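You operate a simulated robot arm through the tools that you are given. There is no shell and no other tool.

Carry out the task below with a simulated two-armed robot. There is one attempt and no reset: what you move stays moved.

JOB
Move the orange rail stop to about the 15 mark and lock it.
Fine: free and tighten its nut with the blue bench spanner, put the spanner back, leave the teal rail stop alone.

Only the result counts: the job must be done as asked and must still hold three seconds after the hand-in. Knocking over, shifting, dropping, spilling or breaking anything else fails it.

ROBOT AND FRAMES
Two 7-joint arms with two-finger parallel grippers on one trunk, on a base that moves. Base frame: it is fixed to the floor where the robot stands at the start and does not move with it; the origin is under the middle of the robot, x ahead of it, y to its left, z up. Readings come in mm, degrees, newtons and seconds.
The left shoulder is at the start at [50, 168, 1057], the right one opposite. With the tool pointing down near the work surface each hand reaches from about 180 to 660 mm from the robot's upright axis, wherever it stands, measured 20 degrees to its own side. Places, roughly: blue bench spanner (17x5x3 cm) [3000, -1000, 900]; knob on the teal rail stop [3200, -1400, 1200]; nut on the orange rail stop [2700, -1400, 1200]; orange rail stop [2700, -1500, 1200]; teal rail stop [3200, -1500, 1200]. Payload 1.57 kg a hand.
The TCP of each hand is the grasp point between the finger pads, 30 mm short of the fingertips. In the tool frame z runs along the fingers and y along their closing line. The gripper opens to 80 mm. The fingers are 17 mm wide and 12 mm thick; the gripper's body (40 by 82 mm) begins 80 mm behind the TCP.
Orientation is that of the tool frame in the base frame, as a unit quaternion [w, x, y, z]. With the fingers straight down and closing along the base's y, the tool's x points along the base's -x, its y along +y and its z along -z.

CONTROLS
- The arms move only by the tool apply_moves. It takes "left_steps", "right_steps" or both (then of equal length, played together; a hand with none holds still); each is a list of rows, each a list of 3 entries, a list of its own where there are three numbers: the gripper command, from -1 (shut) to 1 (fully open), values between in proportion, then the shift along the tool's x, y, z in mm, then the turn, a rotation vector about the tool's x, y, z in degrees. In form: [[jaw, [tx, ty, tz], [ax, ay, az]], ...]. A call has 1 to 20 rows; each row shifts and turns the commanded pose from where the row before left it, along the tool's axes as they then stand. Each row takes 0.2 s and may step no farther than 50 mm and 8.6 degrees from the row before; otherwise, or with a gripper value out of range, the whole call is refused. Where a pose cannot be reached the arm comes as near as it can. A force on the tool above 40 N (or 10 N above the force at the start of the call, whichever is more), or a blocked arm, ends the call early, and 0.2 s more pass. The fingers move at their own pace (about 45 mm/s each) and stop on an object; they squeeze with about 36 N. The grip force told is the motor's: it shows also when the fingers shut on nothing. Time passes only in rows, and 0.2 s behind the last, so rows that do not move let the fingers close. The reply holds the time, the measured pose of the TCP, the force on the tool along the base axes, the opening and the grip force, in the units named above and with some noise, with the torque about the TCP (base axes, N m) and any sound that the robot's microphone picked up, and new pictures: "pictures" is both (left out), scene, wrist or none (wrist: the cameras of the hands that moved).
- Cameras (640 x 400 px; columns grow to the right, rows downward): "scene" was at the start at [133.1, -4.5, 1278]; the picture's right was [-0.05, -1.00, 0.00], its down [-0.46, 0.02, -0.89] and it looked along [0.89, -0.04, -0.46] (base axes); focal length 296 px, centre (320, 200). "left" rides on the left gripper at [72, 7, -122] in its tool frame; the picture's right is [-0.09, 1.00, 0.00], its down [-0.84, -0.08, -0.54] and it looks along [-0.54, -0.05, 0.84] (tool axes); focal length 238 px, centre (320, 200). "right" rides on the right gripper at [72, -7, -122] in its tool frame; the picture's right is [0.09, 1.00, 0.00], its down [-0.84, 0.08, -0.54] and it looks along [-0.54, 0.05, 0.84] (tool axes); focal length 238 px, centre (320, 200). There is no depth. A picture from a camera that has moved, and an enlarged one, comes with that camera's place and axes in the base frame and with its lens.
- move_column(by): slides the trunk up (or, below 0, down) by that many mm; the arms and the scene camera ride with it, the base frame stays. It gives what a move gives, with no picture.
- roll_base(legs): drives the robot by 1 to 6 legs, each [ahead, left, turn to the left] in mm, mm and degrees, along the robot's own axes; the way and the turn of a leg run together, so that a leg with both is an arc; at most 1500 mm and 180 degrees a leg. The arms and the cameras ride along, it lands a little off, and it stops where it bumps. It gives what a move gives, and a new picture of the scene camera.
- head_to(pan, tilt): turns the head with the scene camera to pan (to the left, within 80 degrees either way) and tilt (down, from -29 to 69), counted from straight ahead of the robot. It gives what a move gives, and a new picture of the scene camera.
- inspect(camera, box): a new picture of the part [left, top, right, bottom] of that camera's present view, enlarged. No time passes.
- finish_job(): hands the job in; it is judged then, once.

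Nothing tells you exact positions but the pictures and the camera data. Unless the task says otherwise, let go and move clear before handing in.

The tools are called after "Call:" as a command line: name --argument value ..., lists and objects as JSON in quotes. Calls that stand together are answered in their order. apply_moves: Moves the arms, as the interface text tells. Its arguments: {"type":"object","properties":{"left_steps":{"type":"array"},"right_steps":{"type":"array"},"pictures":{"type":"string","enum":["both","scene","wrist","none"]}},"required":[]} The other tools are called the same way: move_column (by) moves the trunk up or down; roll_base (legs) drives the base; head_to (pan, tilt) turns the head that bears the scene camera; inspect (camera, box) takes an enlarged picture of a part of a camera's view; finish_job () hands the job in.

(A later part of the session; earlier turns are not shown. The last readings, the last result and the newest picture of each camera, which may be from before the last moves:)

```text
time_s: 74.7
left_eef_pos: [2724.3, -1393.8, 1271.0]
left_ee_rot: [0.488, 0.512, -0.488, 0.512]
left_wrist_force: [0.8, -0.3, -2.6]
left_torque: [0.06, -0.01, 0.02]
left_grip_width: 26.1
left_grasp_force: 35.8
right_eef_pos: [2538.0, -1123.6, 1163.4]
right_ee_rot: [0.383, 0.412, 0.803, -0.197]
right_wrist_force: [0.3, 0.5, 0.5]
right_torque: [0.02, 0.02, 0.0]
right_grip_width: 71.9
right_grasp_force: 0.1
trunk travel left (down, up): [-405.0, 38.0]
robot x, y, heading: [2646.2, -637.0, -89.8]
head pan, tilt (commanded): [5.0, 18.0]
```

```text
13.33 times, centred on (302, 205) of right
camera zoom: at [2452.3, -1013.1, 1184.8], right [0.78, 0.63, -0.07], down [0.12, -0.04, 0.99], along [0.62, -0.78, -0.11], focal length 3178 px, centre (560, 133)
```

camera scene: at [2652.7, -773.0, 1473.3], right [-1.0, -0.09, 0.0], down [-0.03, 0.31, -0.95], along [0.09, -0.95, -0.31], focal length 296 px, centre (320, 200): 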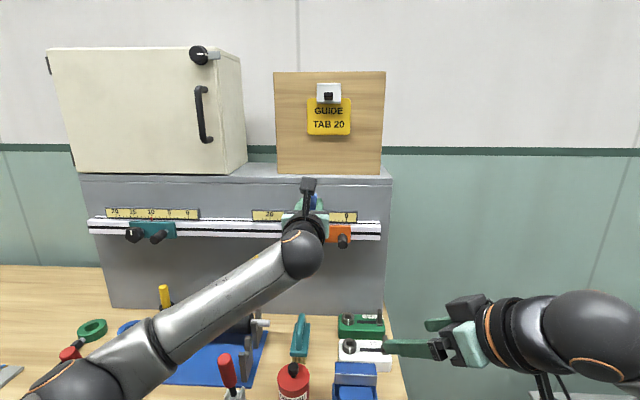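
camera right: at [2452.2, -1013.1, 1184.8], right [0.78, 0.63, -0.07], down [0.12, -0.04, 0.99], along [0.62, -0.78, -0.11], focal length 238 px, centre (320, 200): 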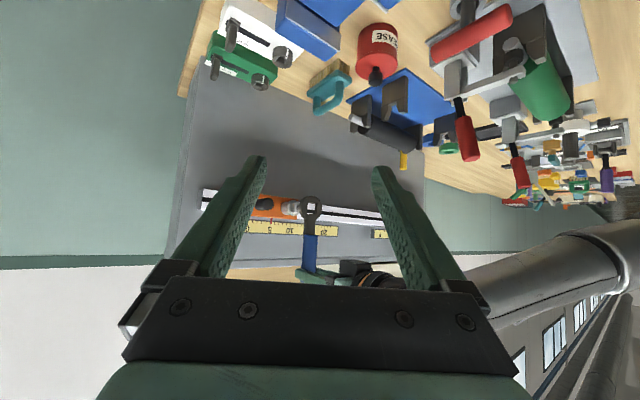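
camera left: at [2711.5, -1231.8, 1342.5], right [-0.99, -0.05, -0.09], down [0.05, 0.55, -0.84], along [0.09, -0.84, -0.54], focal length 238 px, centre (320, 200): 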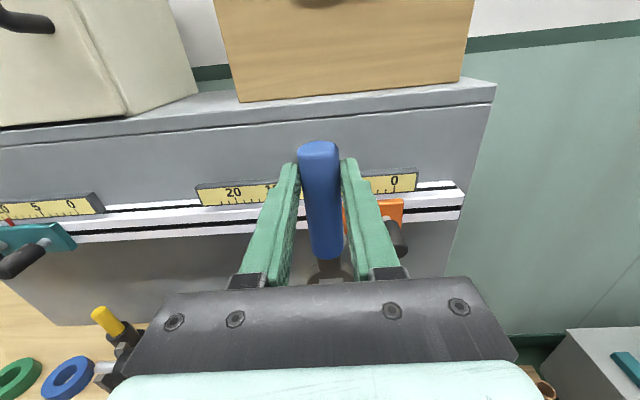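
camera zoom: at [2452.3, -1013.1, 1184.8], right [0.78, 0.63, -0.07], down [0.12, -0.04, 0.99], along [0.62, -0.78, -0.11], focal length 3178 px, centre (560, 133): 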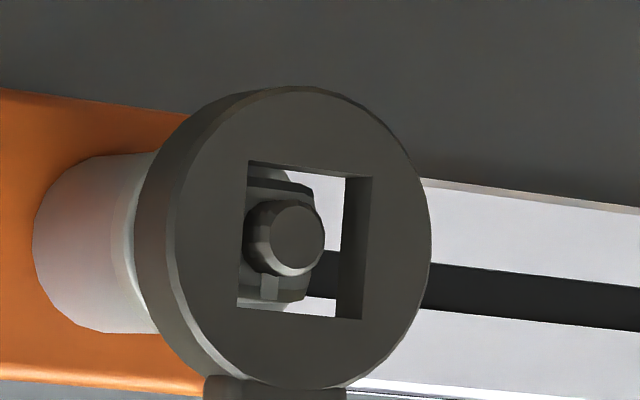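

The stud is inside the hole and everything is within about 1 mm; the hole has roughly 2 mm play per side. I'll push on slowly over the nut while watching the force.

Call:
apply_moves --left_steps '[[-1, [-0.4, 0, 2.5], [0, 0, 0]], [-1, [0, 0, 2.5], [0, 0, 0]], [-1, [0, 0, 2.5], [0, 0, 0]], [-1, [0, 0, 0], [0, 0, 0]]]' --pictures "none"

Call:
inspect --camera "right" --box '[278, 190, 326, 220]'

```text
time_s: 75.7
left_eef_pos: [2726.0, -1402.7, 1269.7]
left_ee_rot: [0.487, 0.513, -0.487, 0.513]
left_wrist_force: [-1.2, 1.0, -2.4]
left_torque: [0.09, 0.2, -0.05]
left_grip_width: 25.8
left_grasp_force: 35.7
right_eef_pos: [2538.9, -1122.2, 1164.4]
right_ee_rot: [0.383, 0.412, 0.803, -0.197]
right_wrist_force: [-0.1, -0.9, 0.1]
right_torque: [-0.02, 0.0, -0.02]
right_grip_width: 71.9
right_grasp_force: 0.0
trunk travel left (down, up): [-405.0, 38.0]
robot x, y, heading: [2647.4, -637.7, -89.9]
head pan, tilt (commanded): [5.0, 18.0]
```

```text
13.33 times, centred on (302, 205) of right
camera zoom: at [2452.1, -1013.0, 1184.8], right [0.78, 0.63, -0.07], down [0.12, -0.04, 0.99], along [0.62, -0.78, -0.11], focal length 3178 px, centre (560, 133)
```

zoom: 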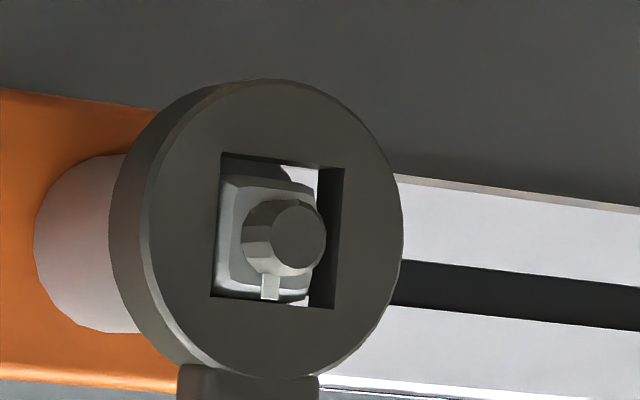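

The nut is entering the hole. I'll raise 0.6 mm, shift 0.5 mm to +x and continue forward in small steps.

Call:
apply_moves --left_steps '[[-1, [0.6, -0.5, 0], [0, 0, 0]], [-1, [0, 0, 2.5], [0, 0, 0]], [-1, [0, 0, 2.5], [0, 0, 0]], [-1, [0, 0, 0], [0, 0, 0]]]' --pictures "none"

Call:
inspect --camera "right" --box '[278, 190, 326, 220]'

```text
time_s: 76.7
left_eef_pos: [2725.2, -1405.7, 1269.7]
left_ee_rot: [0.487, 0.513, -0.488, 0.511]
left_wrist_force: [-1.2, 10.4, -4.4]
left_torque: [1.2, 0.18, -0.2]
left_grip_width: 26.1
left_grasp_force: 36.2
right_eef_pos: [2538.6, -1122.5, 1163.3]
right_ee_rot: [0.383, 0.413, 0.802, -0.198]
right_wrist_force: [0.2, 0.1, -0.1]
right_torque: [0.02, 0.01, -0.01]
right_grip_width: 71.8
right_grasp_force: 0.1
trunk travel left (down, up): [-405.0, 38.0]
robot x, y, heading: [2643.4, -637.3, -89.6]
head pan, tilt (commanded): [5.0, 18.0]
```

```text
13.33 times, centred on (302, 205) of right
camera zoom: at [2452.1, -1012.0, 1185.2], right [0.78, 0.63, -0.07], down [0.12, -0.04, 0.99], along [0.62, -0.78, -0.11], focal length 3178 px, centre (560, 133)
```

zoom: 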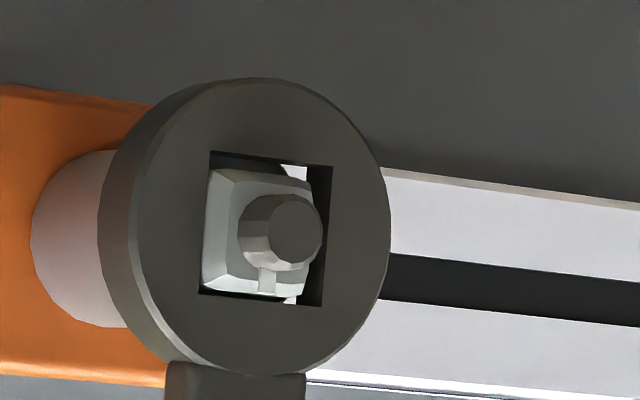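

The ring is fully over the nut (nut face flush with ring face) and rests on the washer with about 10 N. I'll ease off 1 mm and begin to swing the handle counter-clockwise (from 12 toward 9) about the nut, watching force and sounds.

Call:
apply_moves --left_steps '[[-1, [0, 0, -1.5], [0, 0, 0]], [-1, [-0.3, -8.3, 0], [0, 0, -4]], [-1, [-0.3, -8.3, 0], [0, 0, -4]], [-1, [-0.3, -8.3, 0], [0, 0, -4]], [-1, [0, 0, 0], [0, 0, 0]]]' --pictures "none"

Call:
inspect --camera "right" --box '[270, 185, 334, 225]'

```text
time_s: 77.9
left_eef_pos: [2749.6, -1404.2, 1267.6]
left_ee_rot: [0.539, 0.561, -0.43, 0.458]
left_wrist_force: [-4.6, -0.9, -0.8]
left_torque: [-0.14, 0.45, -0.13]
left_grip_width: 25.9
left_grasp_force: 36.3
right_eef_pos: [2537.8, -1123.6, 1163.6]
right_ee_rot: [0.383, 0.413, 0.802, -0.197]
right_wrist_force: [0.4, 0.7, 0.5]
right_torque: [0.02, 0.02, 0.01]
right_grip_width: 71.8
right_grasp_force: 0.2
trunk travel left (down, up): [-405.0, 38.0]
robot x, y, heading: [2640.3, -639.0, -89.8]
head pan, tilt (commanded): [5.0, 18.0]
```

```text
10.00 times, centred on (302, 205) of right
camera zoom: at [2451.5, -1012.9, 1184.8], right [0.78, 0.63, -0.07], down [0.12, -0.04, 0.99], along [0.62, -0.78, -0.11], focal length 2384 px, centre (500, 150)
```

zoom: 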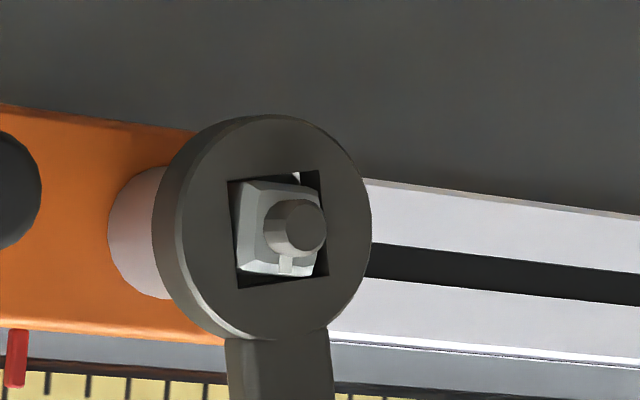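

The spanner has turned 12° taking up the play; force is starting to build. I'll continue the swing.

Call:
apply_moves --left_steps '[[-1, [-0.3, -8.3, 0], [0, 0, -4]], [-1, [-0.3, -8.3, 0], [0, 0, -4]], [-1, [-0.3, -8.3, 0], [0, 0, -4]], [-1, [0, 0, 0], [0, 0, 0]]]' --pictures "none"

Call:
inspect --camera "right" --box '[270, 185, 334, 225]'

```text
time_s: 78.9
left_eef_pos: [2773.8, -1403.8, 1260.3]
left_ee_rot: [0.582, 0.603, -0.37, 0.401]
left_wrist_force: [-4.4, -0.4, -0.5]
left_torque: [-0.14, 0.32, -0.1]
left_grip_width: 25.9
left_grasp_force: 35.8
right_eef_pos: [2538.8, -1122.4, 1163.1]
right_ee_rot: [0.384, 0.412, 0.803, -0.197]
right_wrist_force: [0.6, 0.0, 1.1]
right_torque: [-0.01, -0.01, -0.04]
right_grip_width: 72.0
right_grasp_force: 0.1
trunk travel left (down, up): [-405.0, 38.0]
robot x, y, heading: [2638.9, -637.9, -89.8]
head pan, tilt (commanded): [5.0, 18.0]
```

```text
10.00 times, centred on (302, 205) of right
camera zoom: at [2451.8, -1012.9, 1184.8], right [0.78, 0.63, -0.07], down [0.12, -0.04, 0.99], along [0.62, -0.78, -0.11], focal length 2384 px, centre (500, 150)
```

zoom: 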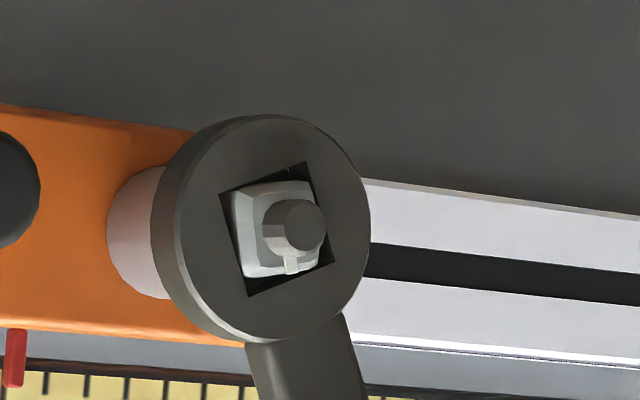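

The nut turns along with the spanner at low force. I'll continue to about 66°.

Call:
apply_moves --left_steps '[[-1, [-0.65, -12.4, 0], [0, 0, -6]], [-1, [-0.65, -12.4, 0], [0, 0, -6]], [-1, [-0.65, -12.4, 0], [0, 0, -6]], [-1, [-0.65, -12.4, 0], [0, 0, -6]], [-1, [-0.65, -12.4, 0], [0, 0, -6]], [-1, [-0.65, -12.4, 0], [0, 0, -6]], [-1, [-0.65, -12.4, 0], [0, 0, -6]], [-1, [0, 0, 0], [0, 0, 0]]]' --pictures "both"

Call:
inspect --camera "right" --box '[270, 185, 334, 225]'

```text
time_s: 80.7
left_eef_pos: [2834.9, -1399.3, 1200.0]
left_ee_rot: [0.687, 0.696, -0.128, 0.164]
left_wrist_force: [-0.5, 2.2, -2.9]
left_torque: [0.18, -0.2, -0.32]
left_grip_width: 25.8
left_grasp_force: 35.2
right_eef_pos: [2538.5, -1123.2, 1164.8]
right_ee_rot: [0.384, 0.412, 0.803, -0.196]
right_wrist_force: [0.6, 0.9, 0.5]
right_torque: [0.03, 0.01, 0.03]
right_grip_width: 72.0
right_grasp_force: 0.2
trunk travel left (down, up): [-405.0, 38.0]
robot x, y, heading: [2644.4, -640.8, -89.6]
head pan, tilt (commanded): [5.0, 18.0]
camera scene: at [2652.5, -772.6, 1473.4], right [-1.0, -0.09, 0.0], down [-0.03, 0.31, -0.95], along [0.09, -0.95, -0.31], focal length 296 px, centre (320, 200)
camera left: at [2892.3, -1274.8, 1232.5], right [-0.49, -0.03, 0.87], down [-0.76, 0.5, -0.41], along [-0.43, -0.86, -0.27], focal length 238 px, centre (320, 200)
```

scene: 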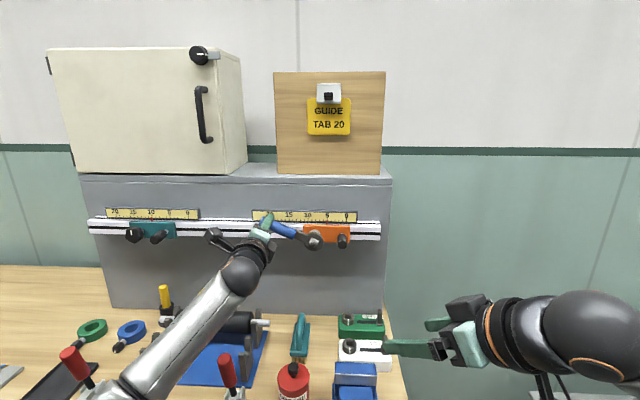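
left: 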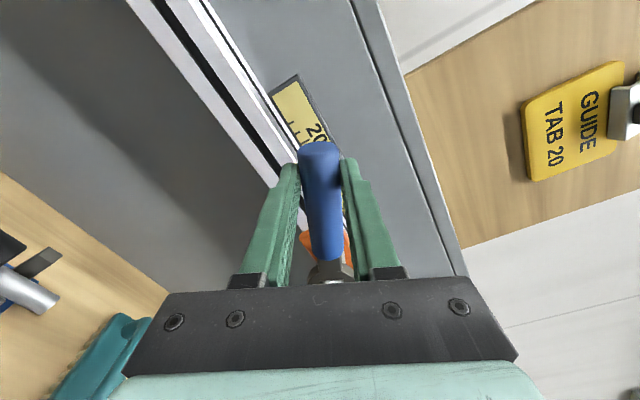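

```text
10.00 times, centred on (302, 205) of right
camera zoom: at [2452.2, -1012.8, 1184.9], right [0.78, 0.63, -0.07], down [0.12, -0.04, 0.99], along [0.62, -0.78, -0.11], focal length 2384 px, centre (500, 150)
```

zoom: 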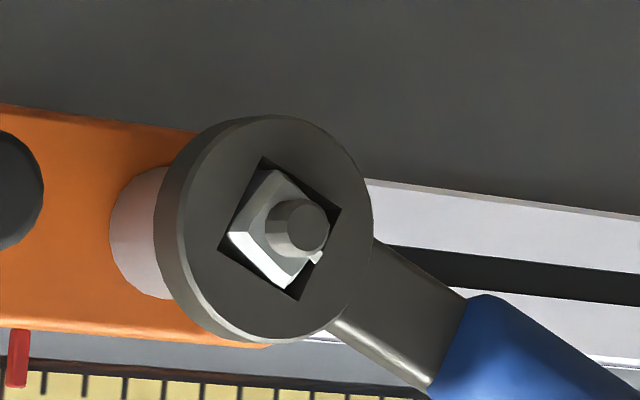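

The nut has turned about 50°. Before swinging lower I want to check the clearance between the left forearm and the red lever below it.

Call:
head_to --pan 15 --tilt 40

Call:
inspect --camera "right" --box '[400, 60, 640, 260]'

```text
time_s: 81.6
left_eef_pos: [2835.0, -1400.6, 1199.4]
left_ee_rot: [0.687, 0.695, -0.13, 0.164]
left_wrist_force: [0.5, -1.0, -3.9]
left_torque: [0.1, -0.19, 0.01]
left_grip_width: 26.0
left_grasp_force: 36.1
right_eef_pos: [2538.6, -1123.0, 1163.1]
right_ee_rot: [0.384, 0.412, 0.803, -0.196]
right_wrist_force: [0.6, 0.5, 0.3]
right_torque: [0.0, -0.02, 0.02]
right_grip_width: 72.0
right_grasp_force: 0.1
trunk travel left (down, up): [-405.0, 38.0]
robot x, y, heading: [2642.0, -640.1, -89.7]
head pan, tilt (commanded): [15.0, 40.0]
camera scene: at [2666.5, -762.3, 1438.7], right [-0.97, -0.26, 0.0], down [-0.17, 0.62, -0.77], along [0.2, -0.74, -0.64], focal length 296 px, centre (320, 200)
```

scene: 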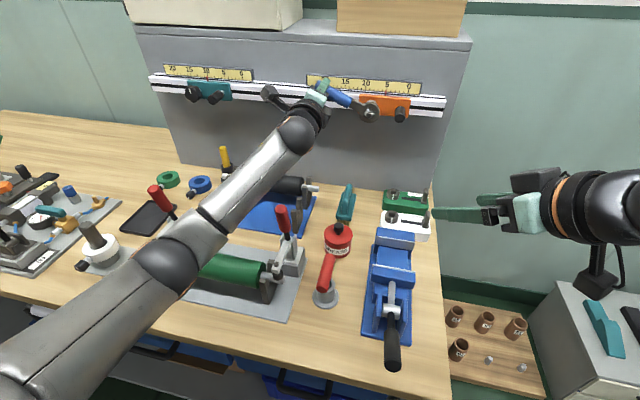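

```text
2.00 times, centred on (520, 160) of right
camera zoom: at [2452.2, -1013.2, 1184.8], right [0.78, 0.63, -0.07], down [0.12, -0.04, 0.99], along [0.62, -0.78, -0.11], focal length 477 px, centre (-80, 280)
```

zoom: 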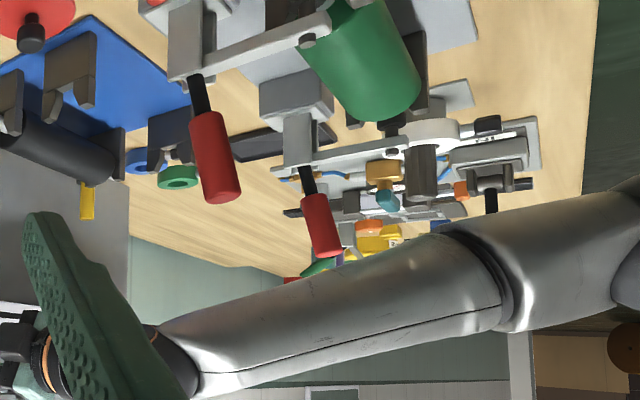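

The forearm clears the near lever by about 90 mm in height, so swinging the remaining ~24° (lowering ~50 mm) is safe. Continuing to 90°.

Call:
apply_moves --left_steps '[[-1, [-0.65, -12.4, 0], [0, 0, -6]], [-1, [-0.65, -12.4, 0], [0, 0, -6]], [-1, [-0.65, -12.4, 0], [0, 0, -6]], [-1, [-0.65, -12.4, 0], [0, 0, -6]], [-1, [0, 0, 0], [0, 0, 0]]]' --pictures "scene"

Call:
inspect --camera "right" --box '[270, 185, 334, 225]'

Call:
inspect --camera "scene" --box '[290, 70, 450, 170]'

```text
time_s: 82.8
left_eef_pos: [2844.6, -1399.9, 1150.3]
left_ee_rot: [0.707, 0.707, 0.018, 0.017]
left_wrist_force: [2.4, 0.5, -1.1]
left_torque: [0.06, -0.17, 0.01]
left_grip_width: 26.0
left_grasp_force: 35.7
right_eef_pos: [2539.9, -1123.1, 1163.4]
right_ee_rot: [0.383, 0.412, 0.803, -0.196]
right_wrist_force: [0.1, 0.1, -0.7]
right_torque: [0.0, 0.0, -0.04]
right_grip_width: 72.2
right_grasp_force: 0.2
trunk travel left (down, up): [-405.0, 38.0]
robot x, y, heading: [2645.0, -639.1, -89.8]
head pan, tilt (commanded): [15.0, 40.0]
camera scene: at [2666.8, -762.1, 1438.7], right [-0.97, -0.26, 0.0], down [-0.17, 0.62, -0.77], along [0.2, -0.74, -0.64], focal length 296 px, centre (320, 200)
```

scene: 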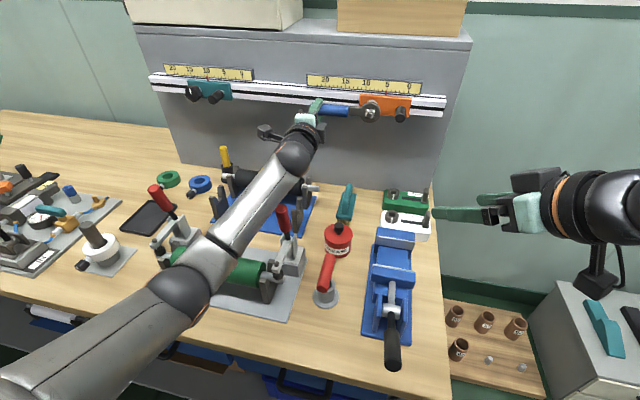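

```text
10.00 times, centred on (302, 205) of right
camera zoom: at [2452.5, -1013.1, 1184.9], right [0.78, 0.63, -0.07], down [0.12, -0.04, 0.99], along [0.62, -0.78, -0.11], focal length 2384 px, centre (500, 150)
```

zoom: 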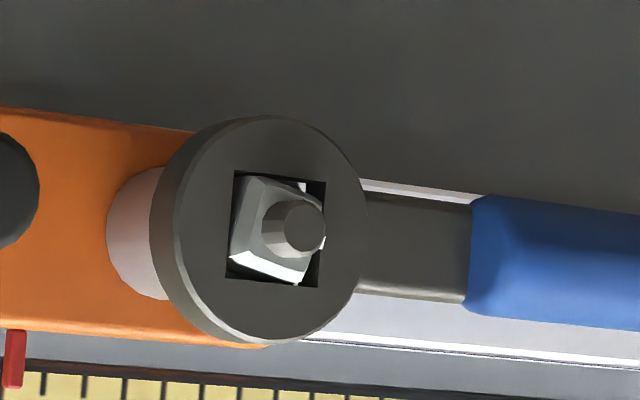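

```text
4.00 times, centred on (370, 120) of scene
camera zoom: at [2666.8, -762.1, 1438.7], right [-0.97, -0.26, 0.0], down [-0.17, 0.62, -0.77], along [0.2, -0.74, -0.64], focal length 1185 px, centre (120, 520)
```

zoom: 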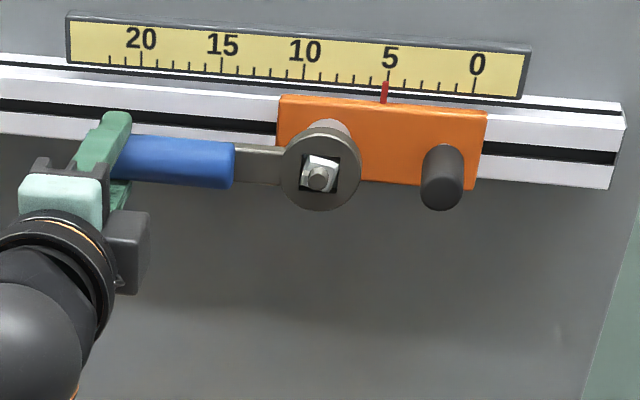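

The handle is at 9 o'clock and the nut has turned about 78°. I'll test whether the stop is free by pulling the spanner gently along the rail toward +x (the pull passes through the nut centre).

Call:
apply_moves --left_steps '[[-1, [2, 0, 0], [0, 0, 0]], [-1, [2, 0, 0], [0, 0, 0]], [-1, [2, 0, 0], [0, 0, 0]], [-1, [2, 0, 0], [0, 0, 0]], [-1, [0, 0, 0], [0, 0, 0]]]' --pictures "none"

Call:
inspect --camera "scene" --box '[290, 70, 450, 170]'

```text
time_s: 84.0
left_eef_pos: [2852.2, -1398.7, 1150.6]
left_ee_rot: [0.707, 0.707, 0.018, 0.018]
left_wrist_force: [-1.4, -0.2, -2.1]
left_torque: [0.08, -0.12, 0.04]
left_grip_width: 25.9
left_grasp_force: 35.6
right_eef_pos: [2539.1, -1123.2, 1163.1]
right_ee_rot: [0.383, 0.412, 0.803, -0.197]
right_wrist_force: [-0.4, 1.3, 0.1]
right_torque: [-0.01, -0.02, 0.0]
right_grip_width: 71.9
right_grasp_force: 0.0
trunk travel left (down, up): [-405.0, 38.0]
robot x, y, heading: [2641.8, -639.9, -89.9]
head pan, tilt (commanded): [15.0, 40.0]
```

```text
4.00 times, centred on (370, 120) of scene
camera zoom: at [2666.3, -762.2, 1438.7], right [-0.96, -0.26, 0.0], down [-0.17, 0.62, -0.77], along [0.2, -0.74, -0.64], focal length 1185 px, centre (120, 520)
```

zoom: 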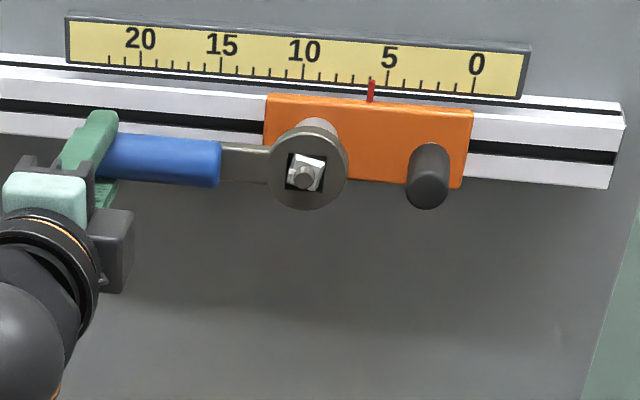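

The stop slides freely: the pointer moved from 5 to about 6. I'll keep pulling it along the rail about 84 mm, then measure.

Call:
apply_moves --left_steps '[[-1, [8, 0, 0], [0, 0, 0]], [-1, [12, 0, 0], [0, 0, 0]], [-1, [12, 0, 0], [0, 0, 0]], [-1, [12, 0, 0], [0, 0, 0]], [-1, [12, 0, 0], [0, 0, 0]], [-1, [12, 0, 0], [0, 0, 0]], [-1, [10, 0, 0], [0, 0, 0]], [-1, [6, 0, 0], [0, 0, 0]], [-1, [0, 0, 0], [0, 0, 0]], [-1, [0, 0, 0], [0, 0, 0]]]' --pictures "scene"

Call:
inspect --camera "scene" --box '[290, 60, 450, 160]'

Call:
inspect --camera "scene" --box '[310, 65, 390, 115]'

```text
time_s: 86.2
left_eef_pos: [2938.9, -1395.3, 1150.9]
left_ee_rot: [0.706, 0.708, 0.018, 0.019]
left_wrist_force: [0.4, 1.0, -2.6]
left_torque: [0.09, -0.15, -0.02]
left_grip_width: 25.9
left_grasp_force: 37.1
right_eef_pos: [2539.3, -1123.4, 1164.3]
right_ee_rot: [0.384, 0.411, 0.803, -0.196]
right_wrist_force: [0.2, 0.4, 0.6]
right_torque: [-0.01, 0.0, 0.01]
right_grip_width: 71.9
right_grasp_force: 0.1
trunk travel left (down, up): [-405.0, 38.0]
robot x, y, heading: [2641.8, -636.5, -89.6]
head pan, tilt (commanded): [15.0, 40.0]
camera scene: at [2666.7, -762.0, 1438.7], right [-0.96, -0.26, 0.0], down [-0.17, 0.62, -0.77], along [0.2, -0.74, -0.64], focal length 296 px, centre (320, 200)
```

scene: 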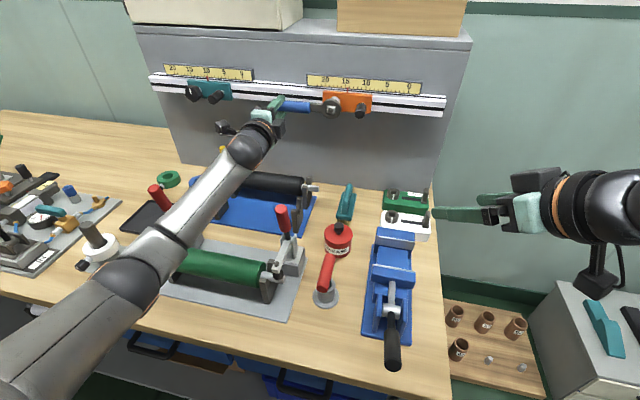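

```text
4.00 times, centred on (370, 110) of scene
camera zoom: at [2666.7, -762.0, 1438.7], right [-0.96, -0.26, 0.0], down [-0.17, 0.62, -0.77], along [0.2, -0.74, -0.64], focal length 1185 px, centre (120, 560)
```

zoom: 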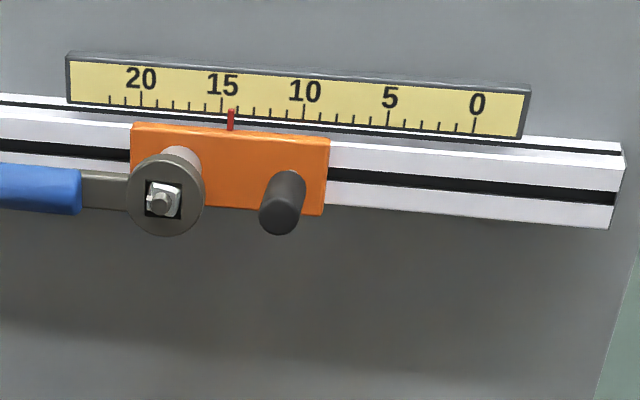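

```text
8.00 times, centred on (350, 90) of scene
camera zoom: at [2666.7, -762.0, 1438.7], right [-0.96, -0.26, 0.0], down [-0.17, 0.62, -0.77], along [0.2, -0.74, -0.64], focal length 2370 px, centre (80, 1080)
```

zoom: 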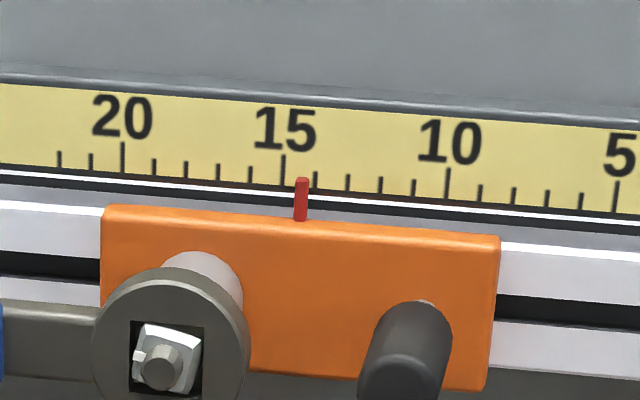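

The pointer reads about 14.3 (allowing for parallax). I'll pull 7 mm further and check from both cameras.

Call:
apply_moves --left_steps '[[-1, [3.5, 0, 0], [0, 0, 0]], [-1, [3.5, 0, 0], [0, 0, 0]], [-1, [0, 0, 0], [0, 0, 0]], [-1, [0, 0, 0], [0, 0, 0]]]' --pictures "none"

Call:
inspect --camera "scene" --box '[310, 65, 390, 115]'

Call:
inspect --camera "right" --box '[270, 185, 390, 260]'

```text
time_s: 87.2
left_eef_pos: [2946.2, -1394.6, 1151.1]
left_ee_rot: [0.706, 0.708, 0.019, 0.018]
left_wrist_force: [1.1, 0.9, -2.4]
left_torque: [0.05, -0.12, -0.05]
left_grip_width: 25.9
left_grasp_force: 35.8
right_eef_pos: [2539.3, -1123.6, 1162.9]
right_ee_rot: [0.383, 0.412, 0.803, -0.197]
right_wrist_force: [-0.2, 0.6, 0.4]
right_torque: [0.0, 0.0, 0.02]
right_grip_width: 72.2
right_grasp_force: 0.0
trunk travel left (down, up): [-405.0, 38.0]
robot x, y, heading: [2640.7, -641.2, -89.9]
head pan, tilt (commanded): [15.0, 40.0]
```

```text
8.00 times, centred on (350, 90) of scene
camera zoom: at [2666.9, -762.0, 1438.7], right [-0.96, -0.26, 0.0], down [-0.17, 0.62, -0.77], along [0.2, -0.74, -0.64], focal length 2370 px, centre (80, 1080)
```

zoom: 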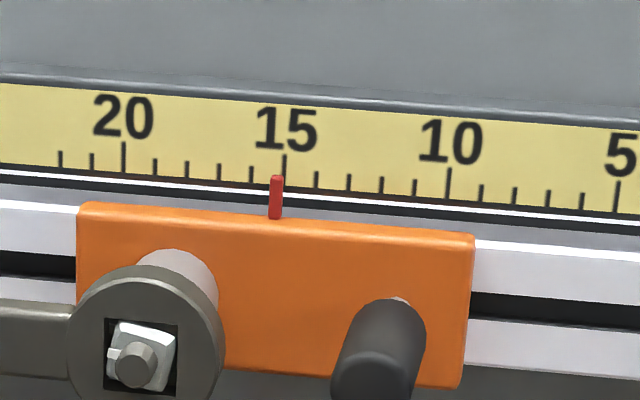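

```text
5.33 times, centred on (330, 222) of right
camera zoom: at [2452.6, -1013.1, 1184.9], right [0.77, 0.63, -0.07], down [0.12, -0.04, 0.99], along [0.62, -0.78, -0.11], focal length 1271 px, centre (267, 80)
```

zoom: 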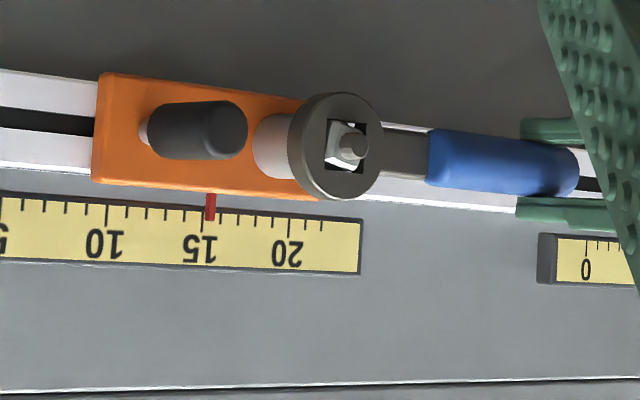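

The pointer reads about 15.2 after parallax correction. I'll ease the spanner back: first through the ring's play, then a touch to settle at 15.0.

Call:
apply_moves --left_steps '[[-1, [-2.5, 0, 0], [0, 0, 0]], [-1, [-2, 0, 0], [0, 0, 0]], [-1, [0, 0, 0], [0, 0, 0]], [-1, [0, 0, 0], [0, 0, 0]]]' --pictures "none"

Call:
inspect --camera "scene" --box '[310, 65, 390, 115]'

Call:
inspect --camera "right" --box '[290, 190, 370, 240]'

```text
time_s: 88.2
left_eef_pos: [2938.3, -1395.6, 1150.8]
left_ee_rot: [0.707, 0.706, 0.018, 0.018]
left_wrist_force: [0.4, -0.8, -1.7]
left_torque: [0.0, -0.06, -0.01]
left_grip_width: 25.9
left_grasp_force: 35.8
right_eef_pos: [2539.2, -1122.3, 1163.4]
right_ee_rot: [0.384, 0.411, 0.803, -0.197]
right_wrist_force: [0.9, 0.3, 0.9]
right_torque: [-0.01, -0.03, 0.0]
right_grip_width: 72.0
right_grasp_force: 0.0
trunk travel left (down, up): [-405.0, 38.0]
robot x, y, heading: [2642.9, -641.9, -90.0]
head pan, tilt (commanded): [15.0, 40.0]
```

```text
8.00 times, centred on (350, 90) of scene
camera zoom: at [2666.5, -762.0, 1438.7], right [-0.97, -0.26, 0.0], down [-0.17, 0.62, -0.77], along [0.2, -0.74, -0.64], focal length 2370 px, centre (80, 1080)
```

zoom: 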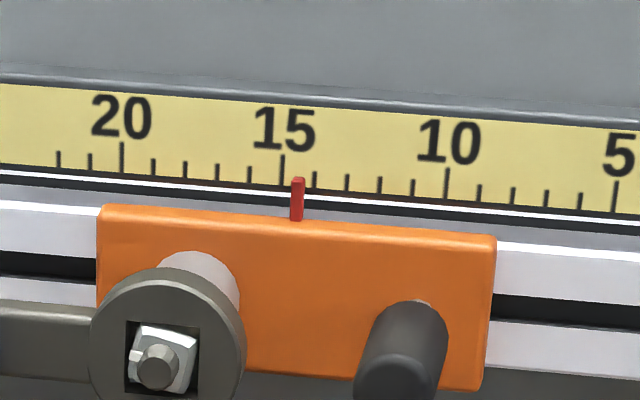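

```text
8.00 times, centred on (330, 215) of right
camera zoom: at [2452.2, -1013.0, 1184.8], right [0.78, 0.63, -0.07], down [0.12, -0.04, 0.99], along [0.62, -0.78, -0.11], focal length 1907 px, centre (240, 80)
```

zoom: 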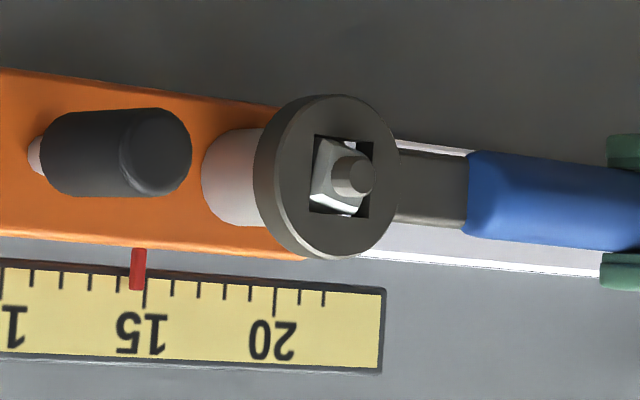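

The stop followed back to about 14.5 – the ring has little play along the handle. I'll pull 5.5 mm to settle at 15.

Call:
apply_moves --left_steps '[[-1, [3, 0, 0], [0, 0, 0]], [-1, [2.5, 0, 0], [0, 0, 0]], [-1, [0, 0, 0], [0, 0, 0]], [-1, [0, 0, 0], [0, 0, 0]], [-1, [0, 0, 0], [0, 0, 0]]]' --pictures "none"

Call:
inspect --camera "scene" --box '[310, 65, 390, 115]'

Call:
inspect --camera "right" --box '[290, 190, 370, 240]'

```text
time_s: 89.4
left_eef_pos: [2944.0, -1395.2, 1151.3]
left_ee_rot: [0.706, 0.708, 0.019, 0.019]
left_wrist_force: [1.0, 0.6, -2.1]
left_torque: [0.1, -0.24, 0.04]
left_grip_width: 25.9
left_grasp_force: 36.5
right_eef_pos: [2538.6, -1122.6, 1163.4]
right_ee_rot: [0.383, 0.412, 0.803, -0.197]
right_wrist_force: [0.3, 0.1, -0.6]
right_torque: [-0.03, 0.01, 0.02]
right_grip_width: 72.0
right_grasp_force: 0.1
trunk travel left (down, up): [-405.0, 38.0]
robot x, y, heading: [2639.4, -640.7, -89.5]
head pan, tilt (commanded): [15.0, 40.0]
```

```text
8.00 times, centred on (350, 90) of scene
camera zoom: at [2666.8, -762.2, 1438.7], right [-0.96, -0.26, 0.0], down [-0.17, 0.62, -0.77], along [0.2, -0.74, -0.64], focal length 2370 px, centre (80, 1080)
```

zoom: 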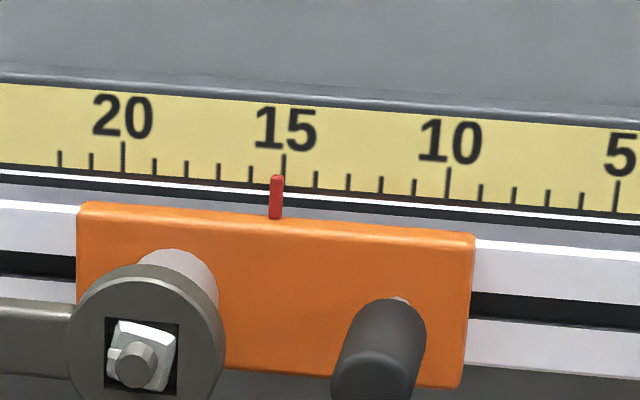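

```text
8.00 times, centred on (330, 215) of right
camera zoom: at [2452.6, -1013.2, 1184.8], right [0.77, 0.63, -0.07], down [0.12, -0.04, 0.99], along [0.62, -0.78, -0.11], focal length 1907 px, centre (240, 80)
```

zoom: 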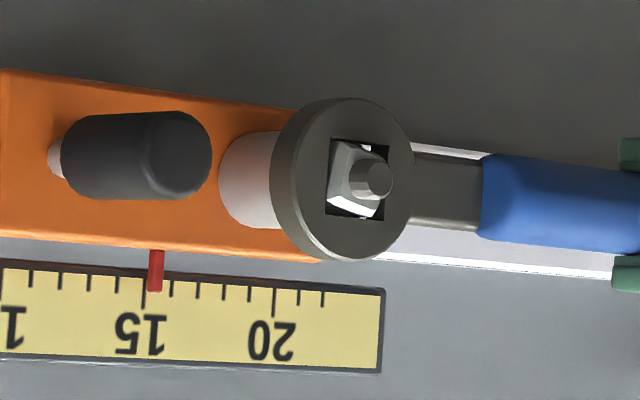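

Reads about 15.2 again; one small nudge of −1.2 mm.

Call:
apply_moves --left_steps '[[-1, [-1.2, 0, 0], [0, 0, 0]], [-1, [0, 0, 0], [0, 0, 0]], [-1, [0, 0, 0], [0, 0, 0]]]' --pictures "none"

Call:
inspect --camera "scene" --box '[310, 65, 390, 115]'

Call:
inspect --camera "right" --box '[300, 190, 364, 230]'

```text
time_s: 90.2
left_eef_pos: [2943.2, -1395.8, 1150.9]
left_ee_rot: [0.707, 0.707, 0.018, 0.017]
left_wrist_force: [3.0, -0.6, -1.6]
left_torque: [0.05, -0.07, 0.08]
left_grip_width: 26.0
left_grasp_force: 35.9
right_eef_pos: [2539.0, -1122.1, 1163.6]
right_ee_rot: [0.384, 0.411, 0.803, -0.196]
right_wrist_force: [1.1, 0.0, -0.2]
right_torque: [0.03, 0.02, 0.04]
right_grip_width: 72.1
right_grasp_force: 0.0
trunk travel left (down, up): [-405.0, 38.0]
robot x, y, heading: [2641.0, -636.7, -90.1]
head pan, tilt (commanded): [15.0, 40.0]
```

```text
8.00 times, centred on (350, 90) of scene
camera zoom: at [2666.9, -762.1, 1438.7], right [-0.96, -0.26, 0.0], down [-0.17, 0.62, -0.77], along [0.2, -0.74, -0.64], focal length 2370 px, centre (80, 1080)
```

zoom: 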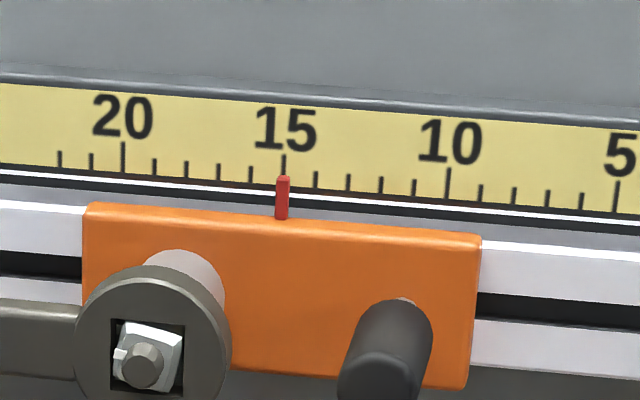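

```text
10.00 times, centred on (332, 210) of right
camera zoom: at [2452.6, -1013.1, 1184.9], right [0.78, 0.63, -0.07], down [0.12, -0.04, 0.99], along [0.62, -0.78, -0.11], focal length 2384 px, centre (200, 100)
```

zoom: 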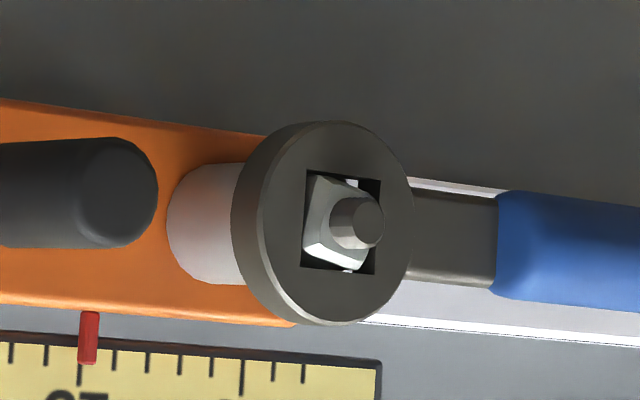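

The pointer is right at 15. Now I'll tighten: swing the handle clockwise from 9 up toward 12 about the nut, checking on the way.

Call:
apply_moves --left_steps '[[-1, [-0.3, 8.3, 0], [0, 0, 4]], [-1, [-0.3, 8.3, 0], [0, 0, 4]], [-1, [-0.3, 8.3, 0], [0, 0, 4]], [-1, [-0.3, 8.3, 0], [0, 0, 4]], [-1, [-0.3, 8.3, 0], [0, 0, 4]], [-1, [-0.3, 8.3, 0], [0, 0, 4]], [-1, [0, 0, 0], [0, 0, 0]]]' --pictures "none"

Call:
inspect --camera "scene" --box '[310, 65, 390, 115]'

Call:
inspect --camera "right" --box '[300, 190, 364, 230]'

```text
time_s: 91.8
left_eef_pos: [2931.6, -1394.6, 1198.4]
left_ee_rot: [0.687, 0.695, -0.131, 0.165]
left_wrist_force: [-1.3, 0.1, -2.5]
left_torque: [0.11, -0.01, -0.11]
left_grip_width: 25.9
left_grasp_force: 35.7
right_eef_pos: [2539.3, -1122.9, 1164.3]
right_ee_rot: [0.384, 0.412, 0.803, -0.197]
right_wrist_force: [-0.3, -0.5, 0.8]
right_torque: [-0.01, 0.02, 0.02]
right_grip_width: 72.1
right_grasp_force: 0.2
trunk travel left (down, up): [-405.0, 38.0]
robot x, y, heading: [2642.9, -643.6, -89.9]
head pan, tilt (commanded): [15.0, 40.0]
```

```text
8.00 times, centred on (350, 90) of scene
camera zoom: at [2666.4, -762.2, 1438.7], right [-0.97, -0.26, 0.0], down [-0.17, 0.62, -0.77], along [0.2, -0.74, -0.64], focal length 2370 px, centre (80, 1080)
```

zoom: 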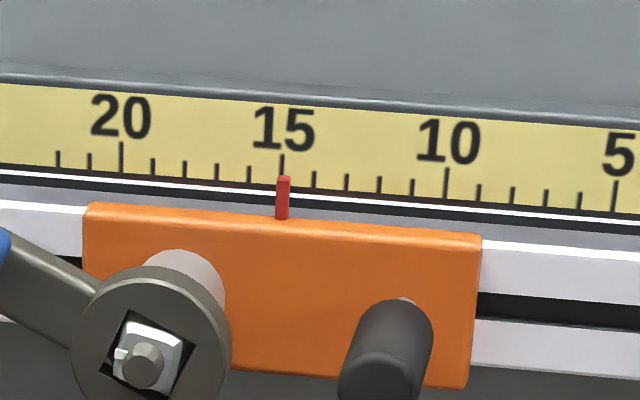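

```text
10.00 times, centred on (332, 210) of right
camera zoom: at [2452.1, -1013.2, 1184.7], right [0.78, 0.63, -0.07], down [0.12, -0.04, 0.99], along [0.62, -0.78, -0.11], focal length 2384 px, centre (200, 100)
```

zoom: 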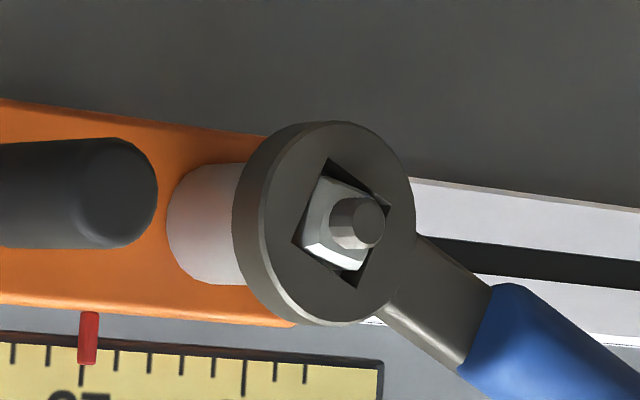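

The play is taken up and the stop has not moved. Continuing clockwise.

Call:
apply_moves --left_steps '[[-1, [-0.45, 10.4, 0], [0, 0, 5]], [-1, [-0.45, 10.4, 0], [0, 0, 5]], [-1, [-0.45, 10.4, 0], [0, 0, 5]], [-1, [-0.45, 10.4, 0], [0, 0, 5]], [-1, [-0.45, 10.4, 0], [0, 0, 5]], [-1, [-0.45, 10.4, 0], [0, 0, 5]], [-1, [0, 0, 0], [0, 0, 0]]]' --pictures "none"

Call:
inspect --camera "scene" --box '[310, 65, 390, 115]'

Call:
inspect --camera "right" --box '[300, 190, 364, 230]'

```text
time_s: 93.4
left_eef_pos: [2893.9, -1397.2, 1248.1]
left_ee_rot: [0.621, 0.638, -0.305, 0.338]
left_wrist_force: [-1.8, -0.3, -1.0]
left_torque: [-0.02, 0.25, -0.08]
left_grip_width: 25.9
left_grasp_force: 36.1
right_eef_pos: [2540.5, -1122.6, 1163.0]
right_ee_rot: [0.384, 0.412, 0.803, -0.197]
right_wrist_force: [0.0, 1.0, -0.1]
right_torque: [-0.01, 0.0, 0.0]
right_grip_width: 72.0
right_grasp_force: 0.1
trunk travel left (down, up): [-405.0, 38.0]
robot x, y, heading: [2639.5, -638.2, -90.2]
head pan, tilt (commanded): [15.0, 40.0]
```

```text
8.00 times, centred on (350, 90) of scene
camera zoom: at [2666.3, -762.0, 1438.7], right [-0.97, -0.26, 0.0], down [-0.17, 0.62, -0.77], along [0.2, -0.74, -0.64], focal length 2370 px, centre (80, 1080)
```

zoom: 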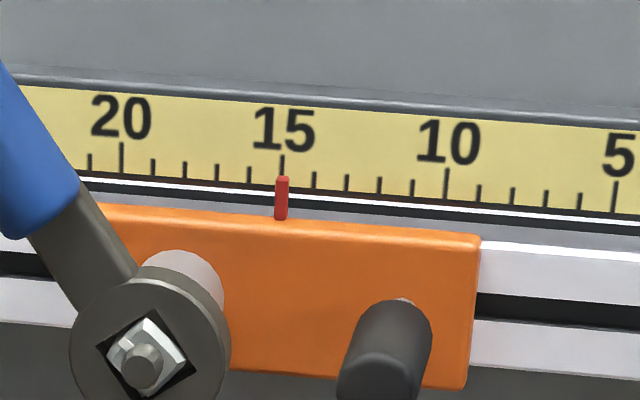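

```text
10.00 times, centred on (332, 210) of right
camera zoom: at [2452.1, -1013.0, 1184.8], right [0.78, 0.63, -0.07], down [0.12, -0.04, 0.99], along [0.62, -0.78, -0.11], focal length 2384 px, centre (200, 100)
```

zoom: 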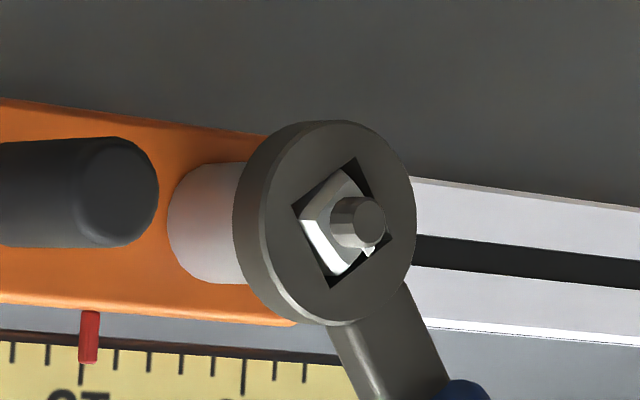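

The nut turns with the handle; the stop stays at 15. Continuing to 12 o'clock.

Call:
apply_moves --left_steps '[[-1, [-0.45, 10.4, 0], [0, 0, 5]], [-1, [-0.45, 10.4, 0], [0, 0, 5]], [-1, [-0.45, 10.4, 0], [0, 0, 5]], [-1, [-0.45, 10.4, 0], [0, 0, 5]], [-1, [-0.45, 10.4, 0], [0, 0, 5]], [-1, [-0.45, 10.4, 0], [0, 0, 5]], [-1, [0, 0, 0], [0, 0, 0]]]' --pictures "none"

Call:
inspect --camera "right" --box '[290, 190, 370, 240]'

```text
time_s: 95.0
left_eef_pos: [2835.9, -1399.5, 1269.9]
left_ee_rot: [0.513, 0.537, -0.459, 0.488]
left_wrist_force: [1.5, -1.4, 4.2]
left_torque: [-0.24, 0.12, 0.0]
left_grip_width: 26.1
left_grasp_force: 36.3
right_eef_pos: [2539.1, -1122.7, 1163.3]
right_ee_rot: [0.384, 0.412, 0.803, -0.196]
right_wrist_force: [-0.1, 0.6, 0.1]
right_torque: [0.03, 0.0, -0.03]
right_grip_width: 71.8
right_grasp_force: 0.1
trunk travel left (down, up): [-405.0, 38.0]
robot x, y, heading: [2644.2, -638.3, -90.0]
head pan, tilt (commanded): [15.0, 40.0]
```

```text
8.00 times, centred on (330, 215) of right
camera zoom: at [2452.3, -1012.5, 1185.1], right [0.78, 0.63, -0.07], down [0.12, -0.04, 0.99], along [0.62, -0.78, -0.11], focal length 1907 px, centre (240, 80)
```

zoom: 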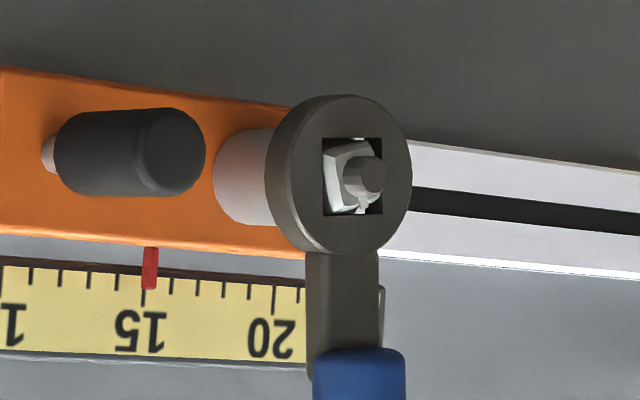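

Handle near 12; the nut lags by its play. I'll continue past 12 toward 1 o'clock and watch the force as the nut tightens.

Call:
apply_moves --left_steps '[[-1, [-0.3, 8.3, 0], [0, 0, 4]], [-1, [-0.3, 8.3, 0], [0, 0, 4]], [-1, [-0.3, 8.3, 0], [0, 0, 4]], [-1, [0, 0, 0], [0, 0, 0]]]' --pictures "none"

Call:
inspect --camera "right" --box '[290, 190, 370, 240]'

```text
time_s: 96.0
left_eef_pos: [2809.8, -1400.4, 1269.2]
left_ee_rot: [0.459, 0.485, -0.514, 0.538]
left_wrist_force: [-1.4, -2.6, 5.9]
left_torque: [-0.57, 0.11, -0.09]
left_grip_width: 25.9
left_grasp_force: 36.1
right_eef_pos: [2539.9, -1123.5, 1163.3]
right_ee_rot: [0.384, 0.412, 0.803, -0.197]
right_wrist_force: [-0.6, -0.3, -0.1]
right_torque: [-0.02, -0.02, 0.0]
right_grip_width: 72.0
right_grasp_force: 0.2
trunk travel left (down, up): [-405.0, 38.0]
robot x, y, heading: [2640.9, -640.0, -90.0]
head pan, tilt (commanded): [15.0, 40.0]
```

```text
8.00 times, centred on (330, 215) of right
camera zoom: at [2452.0, -1012.6, 1185.0], right [0.78, 0.63, -0.07], down [0.12, -0.04, 0.99], along [0.62, -0.78, -0.11], focal length 1907 px, centre (240, 80)
```

zoom: 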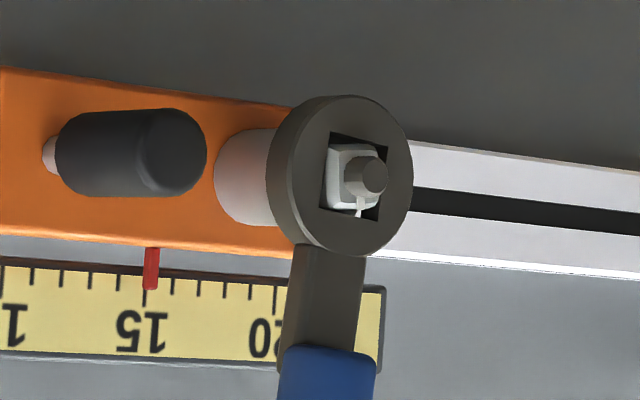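

Handle is slightly past 12 and the nut is nearly back at its original angle. The ring presses down a little, so I'll lift 1 mm and continue clockwise.

Call:
apply_moves --left_steps '[[-1, [1, 0, 0], [0, 0, 0]], [-1, [-0.3, 8.3, 0], [0, 0, 4]], [-1, [-0.3, 8.3, 0], [0, 0, 4]], [-1, [0, 0, 0], [0, 0, 0]]]' --pictures "none"

Call:
inspect --camera "right" --box '[290, 190, 370, 240]'

```text
time_s: 97.0
left_eef_pos: [2795.0, -1402.4, 1267.6]
left_ee_rot: [0.42, 0.45, -0.546, 0.569]
left_wrist_force: [0.3, 1.5, 4.4]
left_torque: [-0.05, 0.76, -0.09]
left_grip_width: 25.9
left_grasp_force: 36.0
right_eef_pos: [2539.1, -1121.9, 1163.7]
right_ee_rot: [0.384, 0.411, 0.803, -0.197]
right_wrist_force: [0.0, -0.2, 1.0]
right_torque: [0.0, -0.02, 0.0]
right_grip_width: 72.2
right_grasp_force: 0.0
trunk travel left (down, up): [-405.0, 38.0]
robot x, y, heading: [2640.9, -643.4, -89.9]
head pan, tilt (commanded): [15.0, 40.0]
```

```text
8.00 times, centred on (330, 215) of right
camera zoom: at [2452.4, -1012.1, 1185.2], right [0.78, 0.63, -0.07], down [0.12, -0.04, 0.99], along [0.62, -0.78, -0.11], focal length 1907 px, centre (240, 80)
```

zoom: 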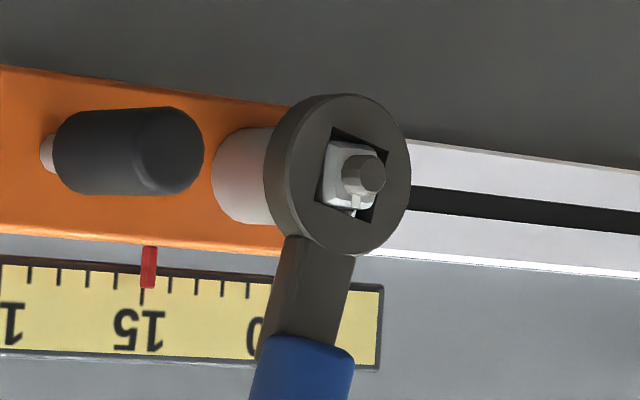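

The nut is about back to its original angle and torque is beginning to rise. I'll continue in small steps to tighten firmly.

Call:
apply_moves --left_steps '[[-1, [-0.3, 8.3, 0], [0, 0, 4]], [-1, [-0.3, 8.3, 0], [0, 0, 4]], [-1, [0, 0, 0], [0, 0, 0]]]' --pictures "none"

Call:
inspect --camera "right" --box '[290, 190, 370, 240]'

Call:
inspect --camera "scene" --box '[310, 65, 390, 115]'

```text
time_s: 97.8
left_eef_pos: [2790.3, -1402.8, 1265.1]
left_ee_rot: [0.375, 0.415, -0.571, 0.601]
left_wrist_force: [22.8, 0.0, 12.2]
left_torque: [-0.69, 0.37, 0.31]
left_grip_width: 28.0
left_grasp_force: 35.6
right_eef_pos: [2542.8, -1121.4, 1165.0]
right_ee_rot: [0.382, 0.412, 0.803, -0.199]
right_wrist_force: [-0.9, -0.2, 1.0]
right_torque: [0.0, 0.0, -0.01]
right_grip_width: 71.8
right_grasp_force: 0.1
trunk travel left (down, up): [-405.0, 38.0]
robot x, y, heading: [2642.0, -640.4, -89.7]
head pan, tilt (commanded): [15.0, 40.0]
```

```text
8.00 times, centred on (330, 215) of right
camera zoom: at [2456.0, -1011.5, 1186.4], right [0.77, 0.63, -0.08], down [0.13, -0.04, 0.99], along [0.62, -0.78, -0.11], focal length 1907 px, centre (240, 80)
```

zoom: 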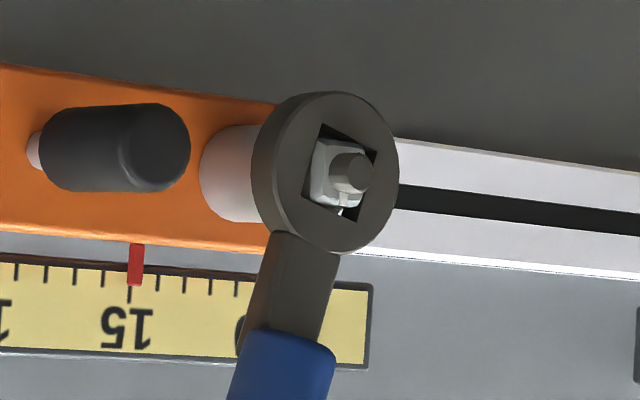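

```text
8.00 times, centred on (350, 90) of scene
camera zoom: at [2670.9, -759.8, 1439.0], right [-0.96, -0.26, 0.0], down [-0.17, 0.62, -0.77], along [0.2, -0.74, -0.64], focal length 2370 px, centre (80, 1080)
```

zoom: 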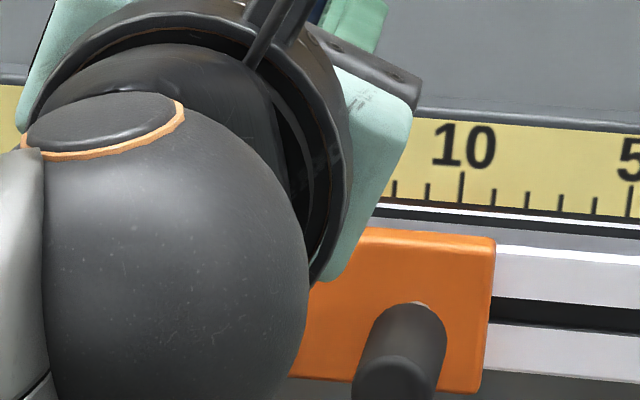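

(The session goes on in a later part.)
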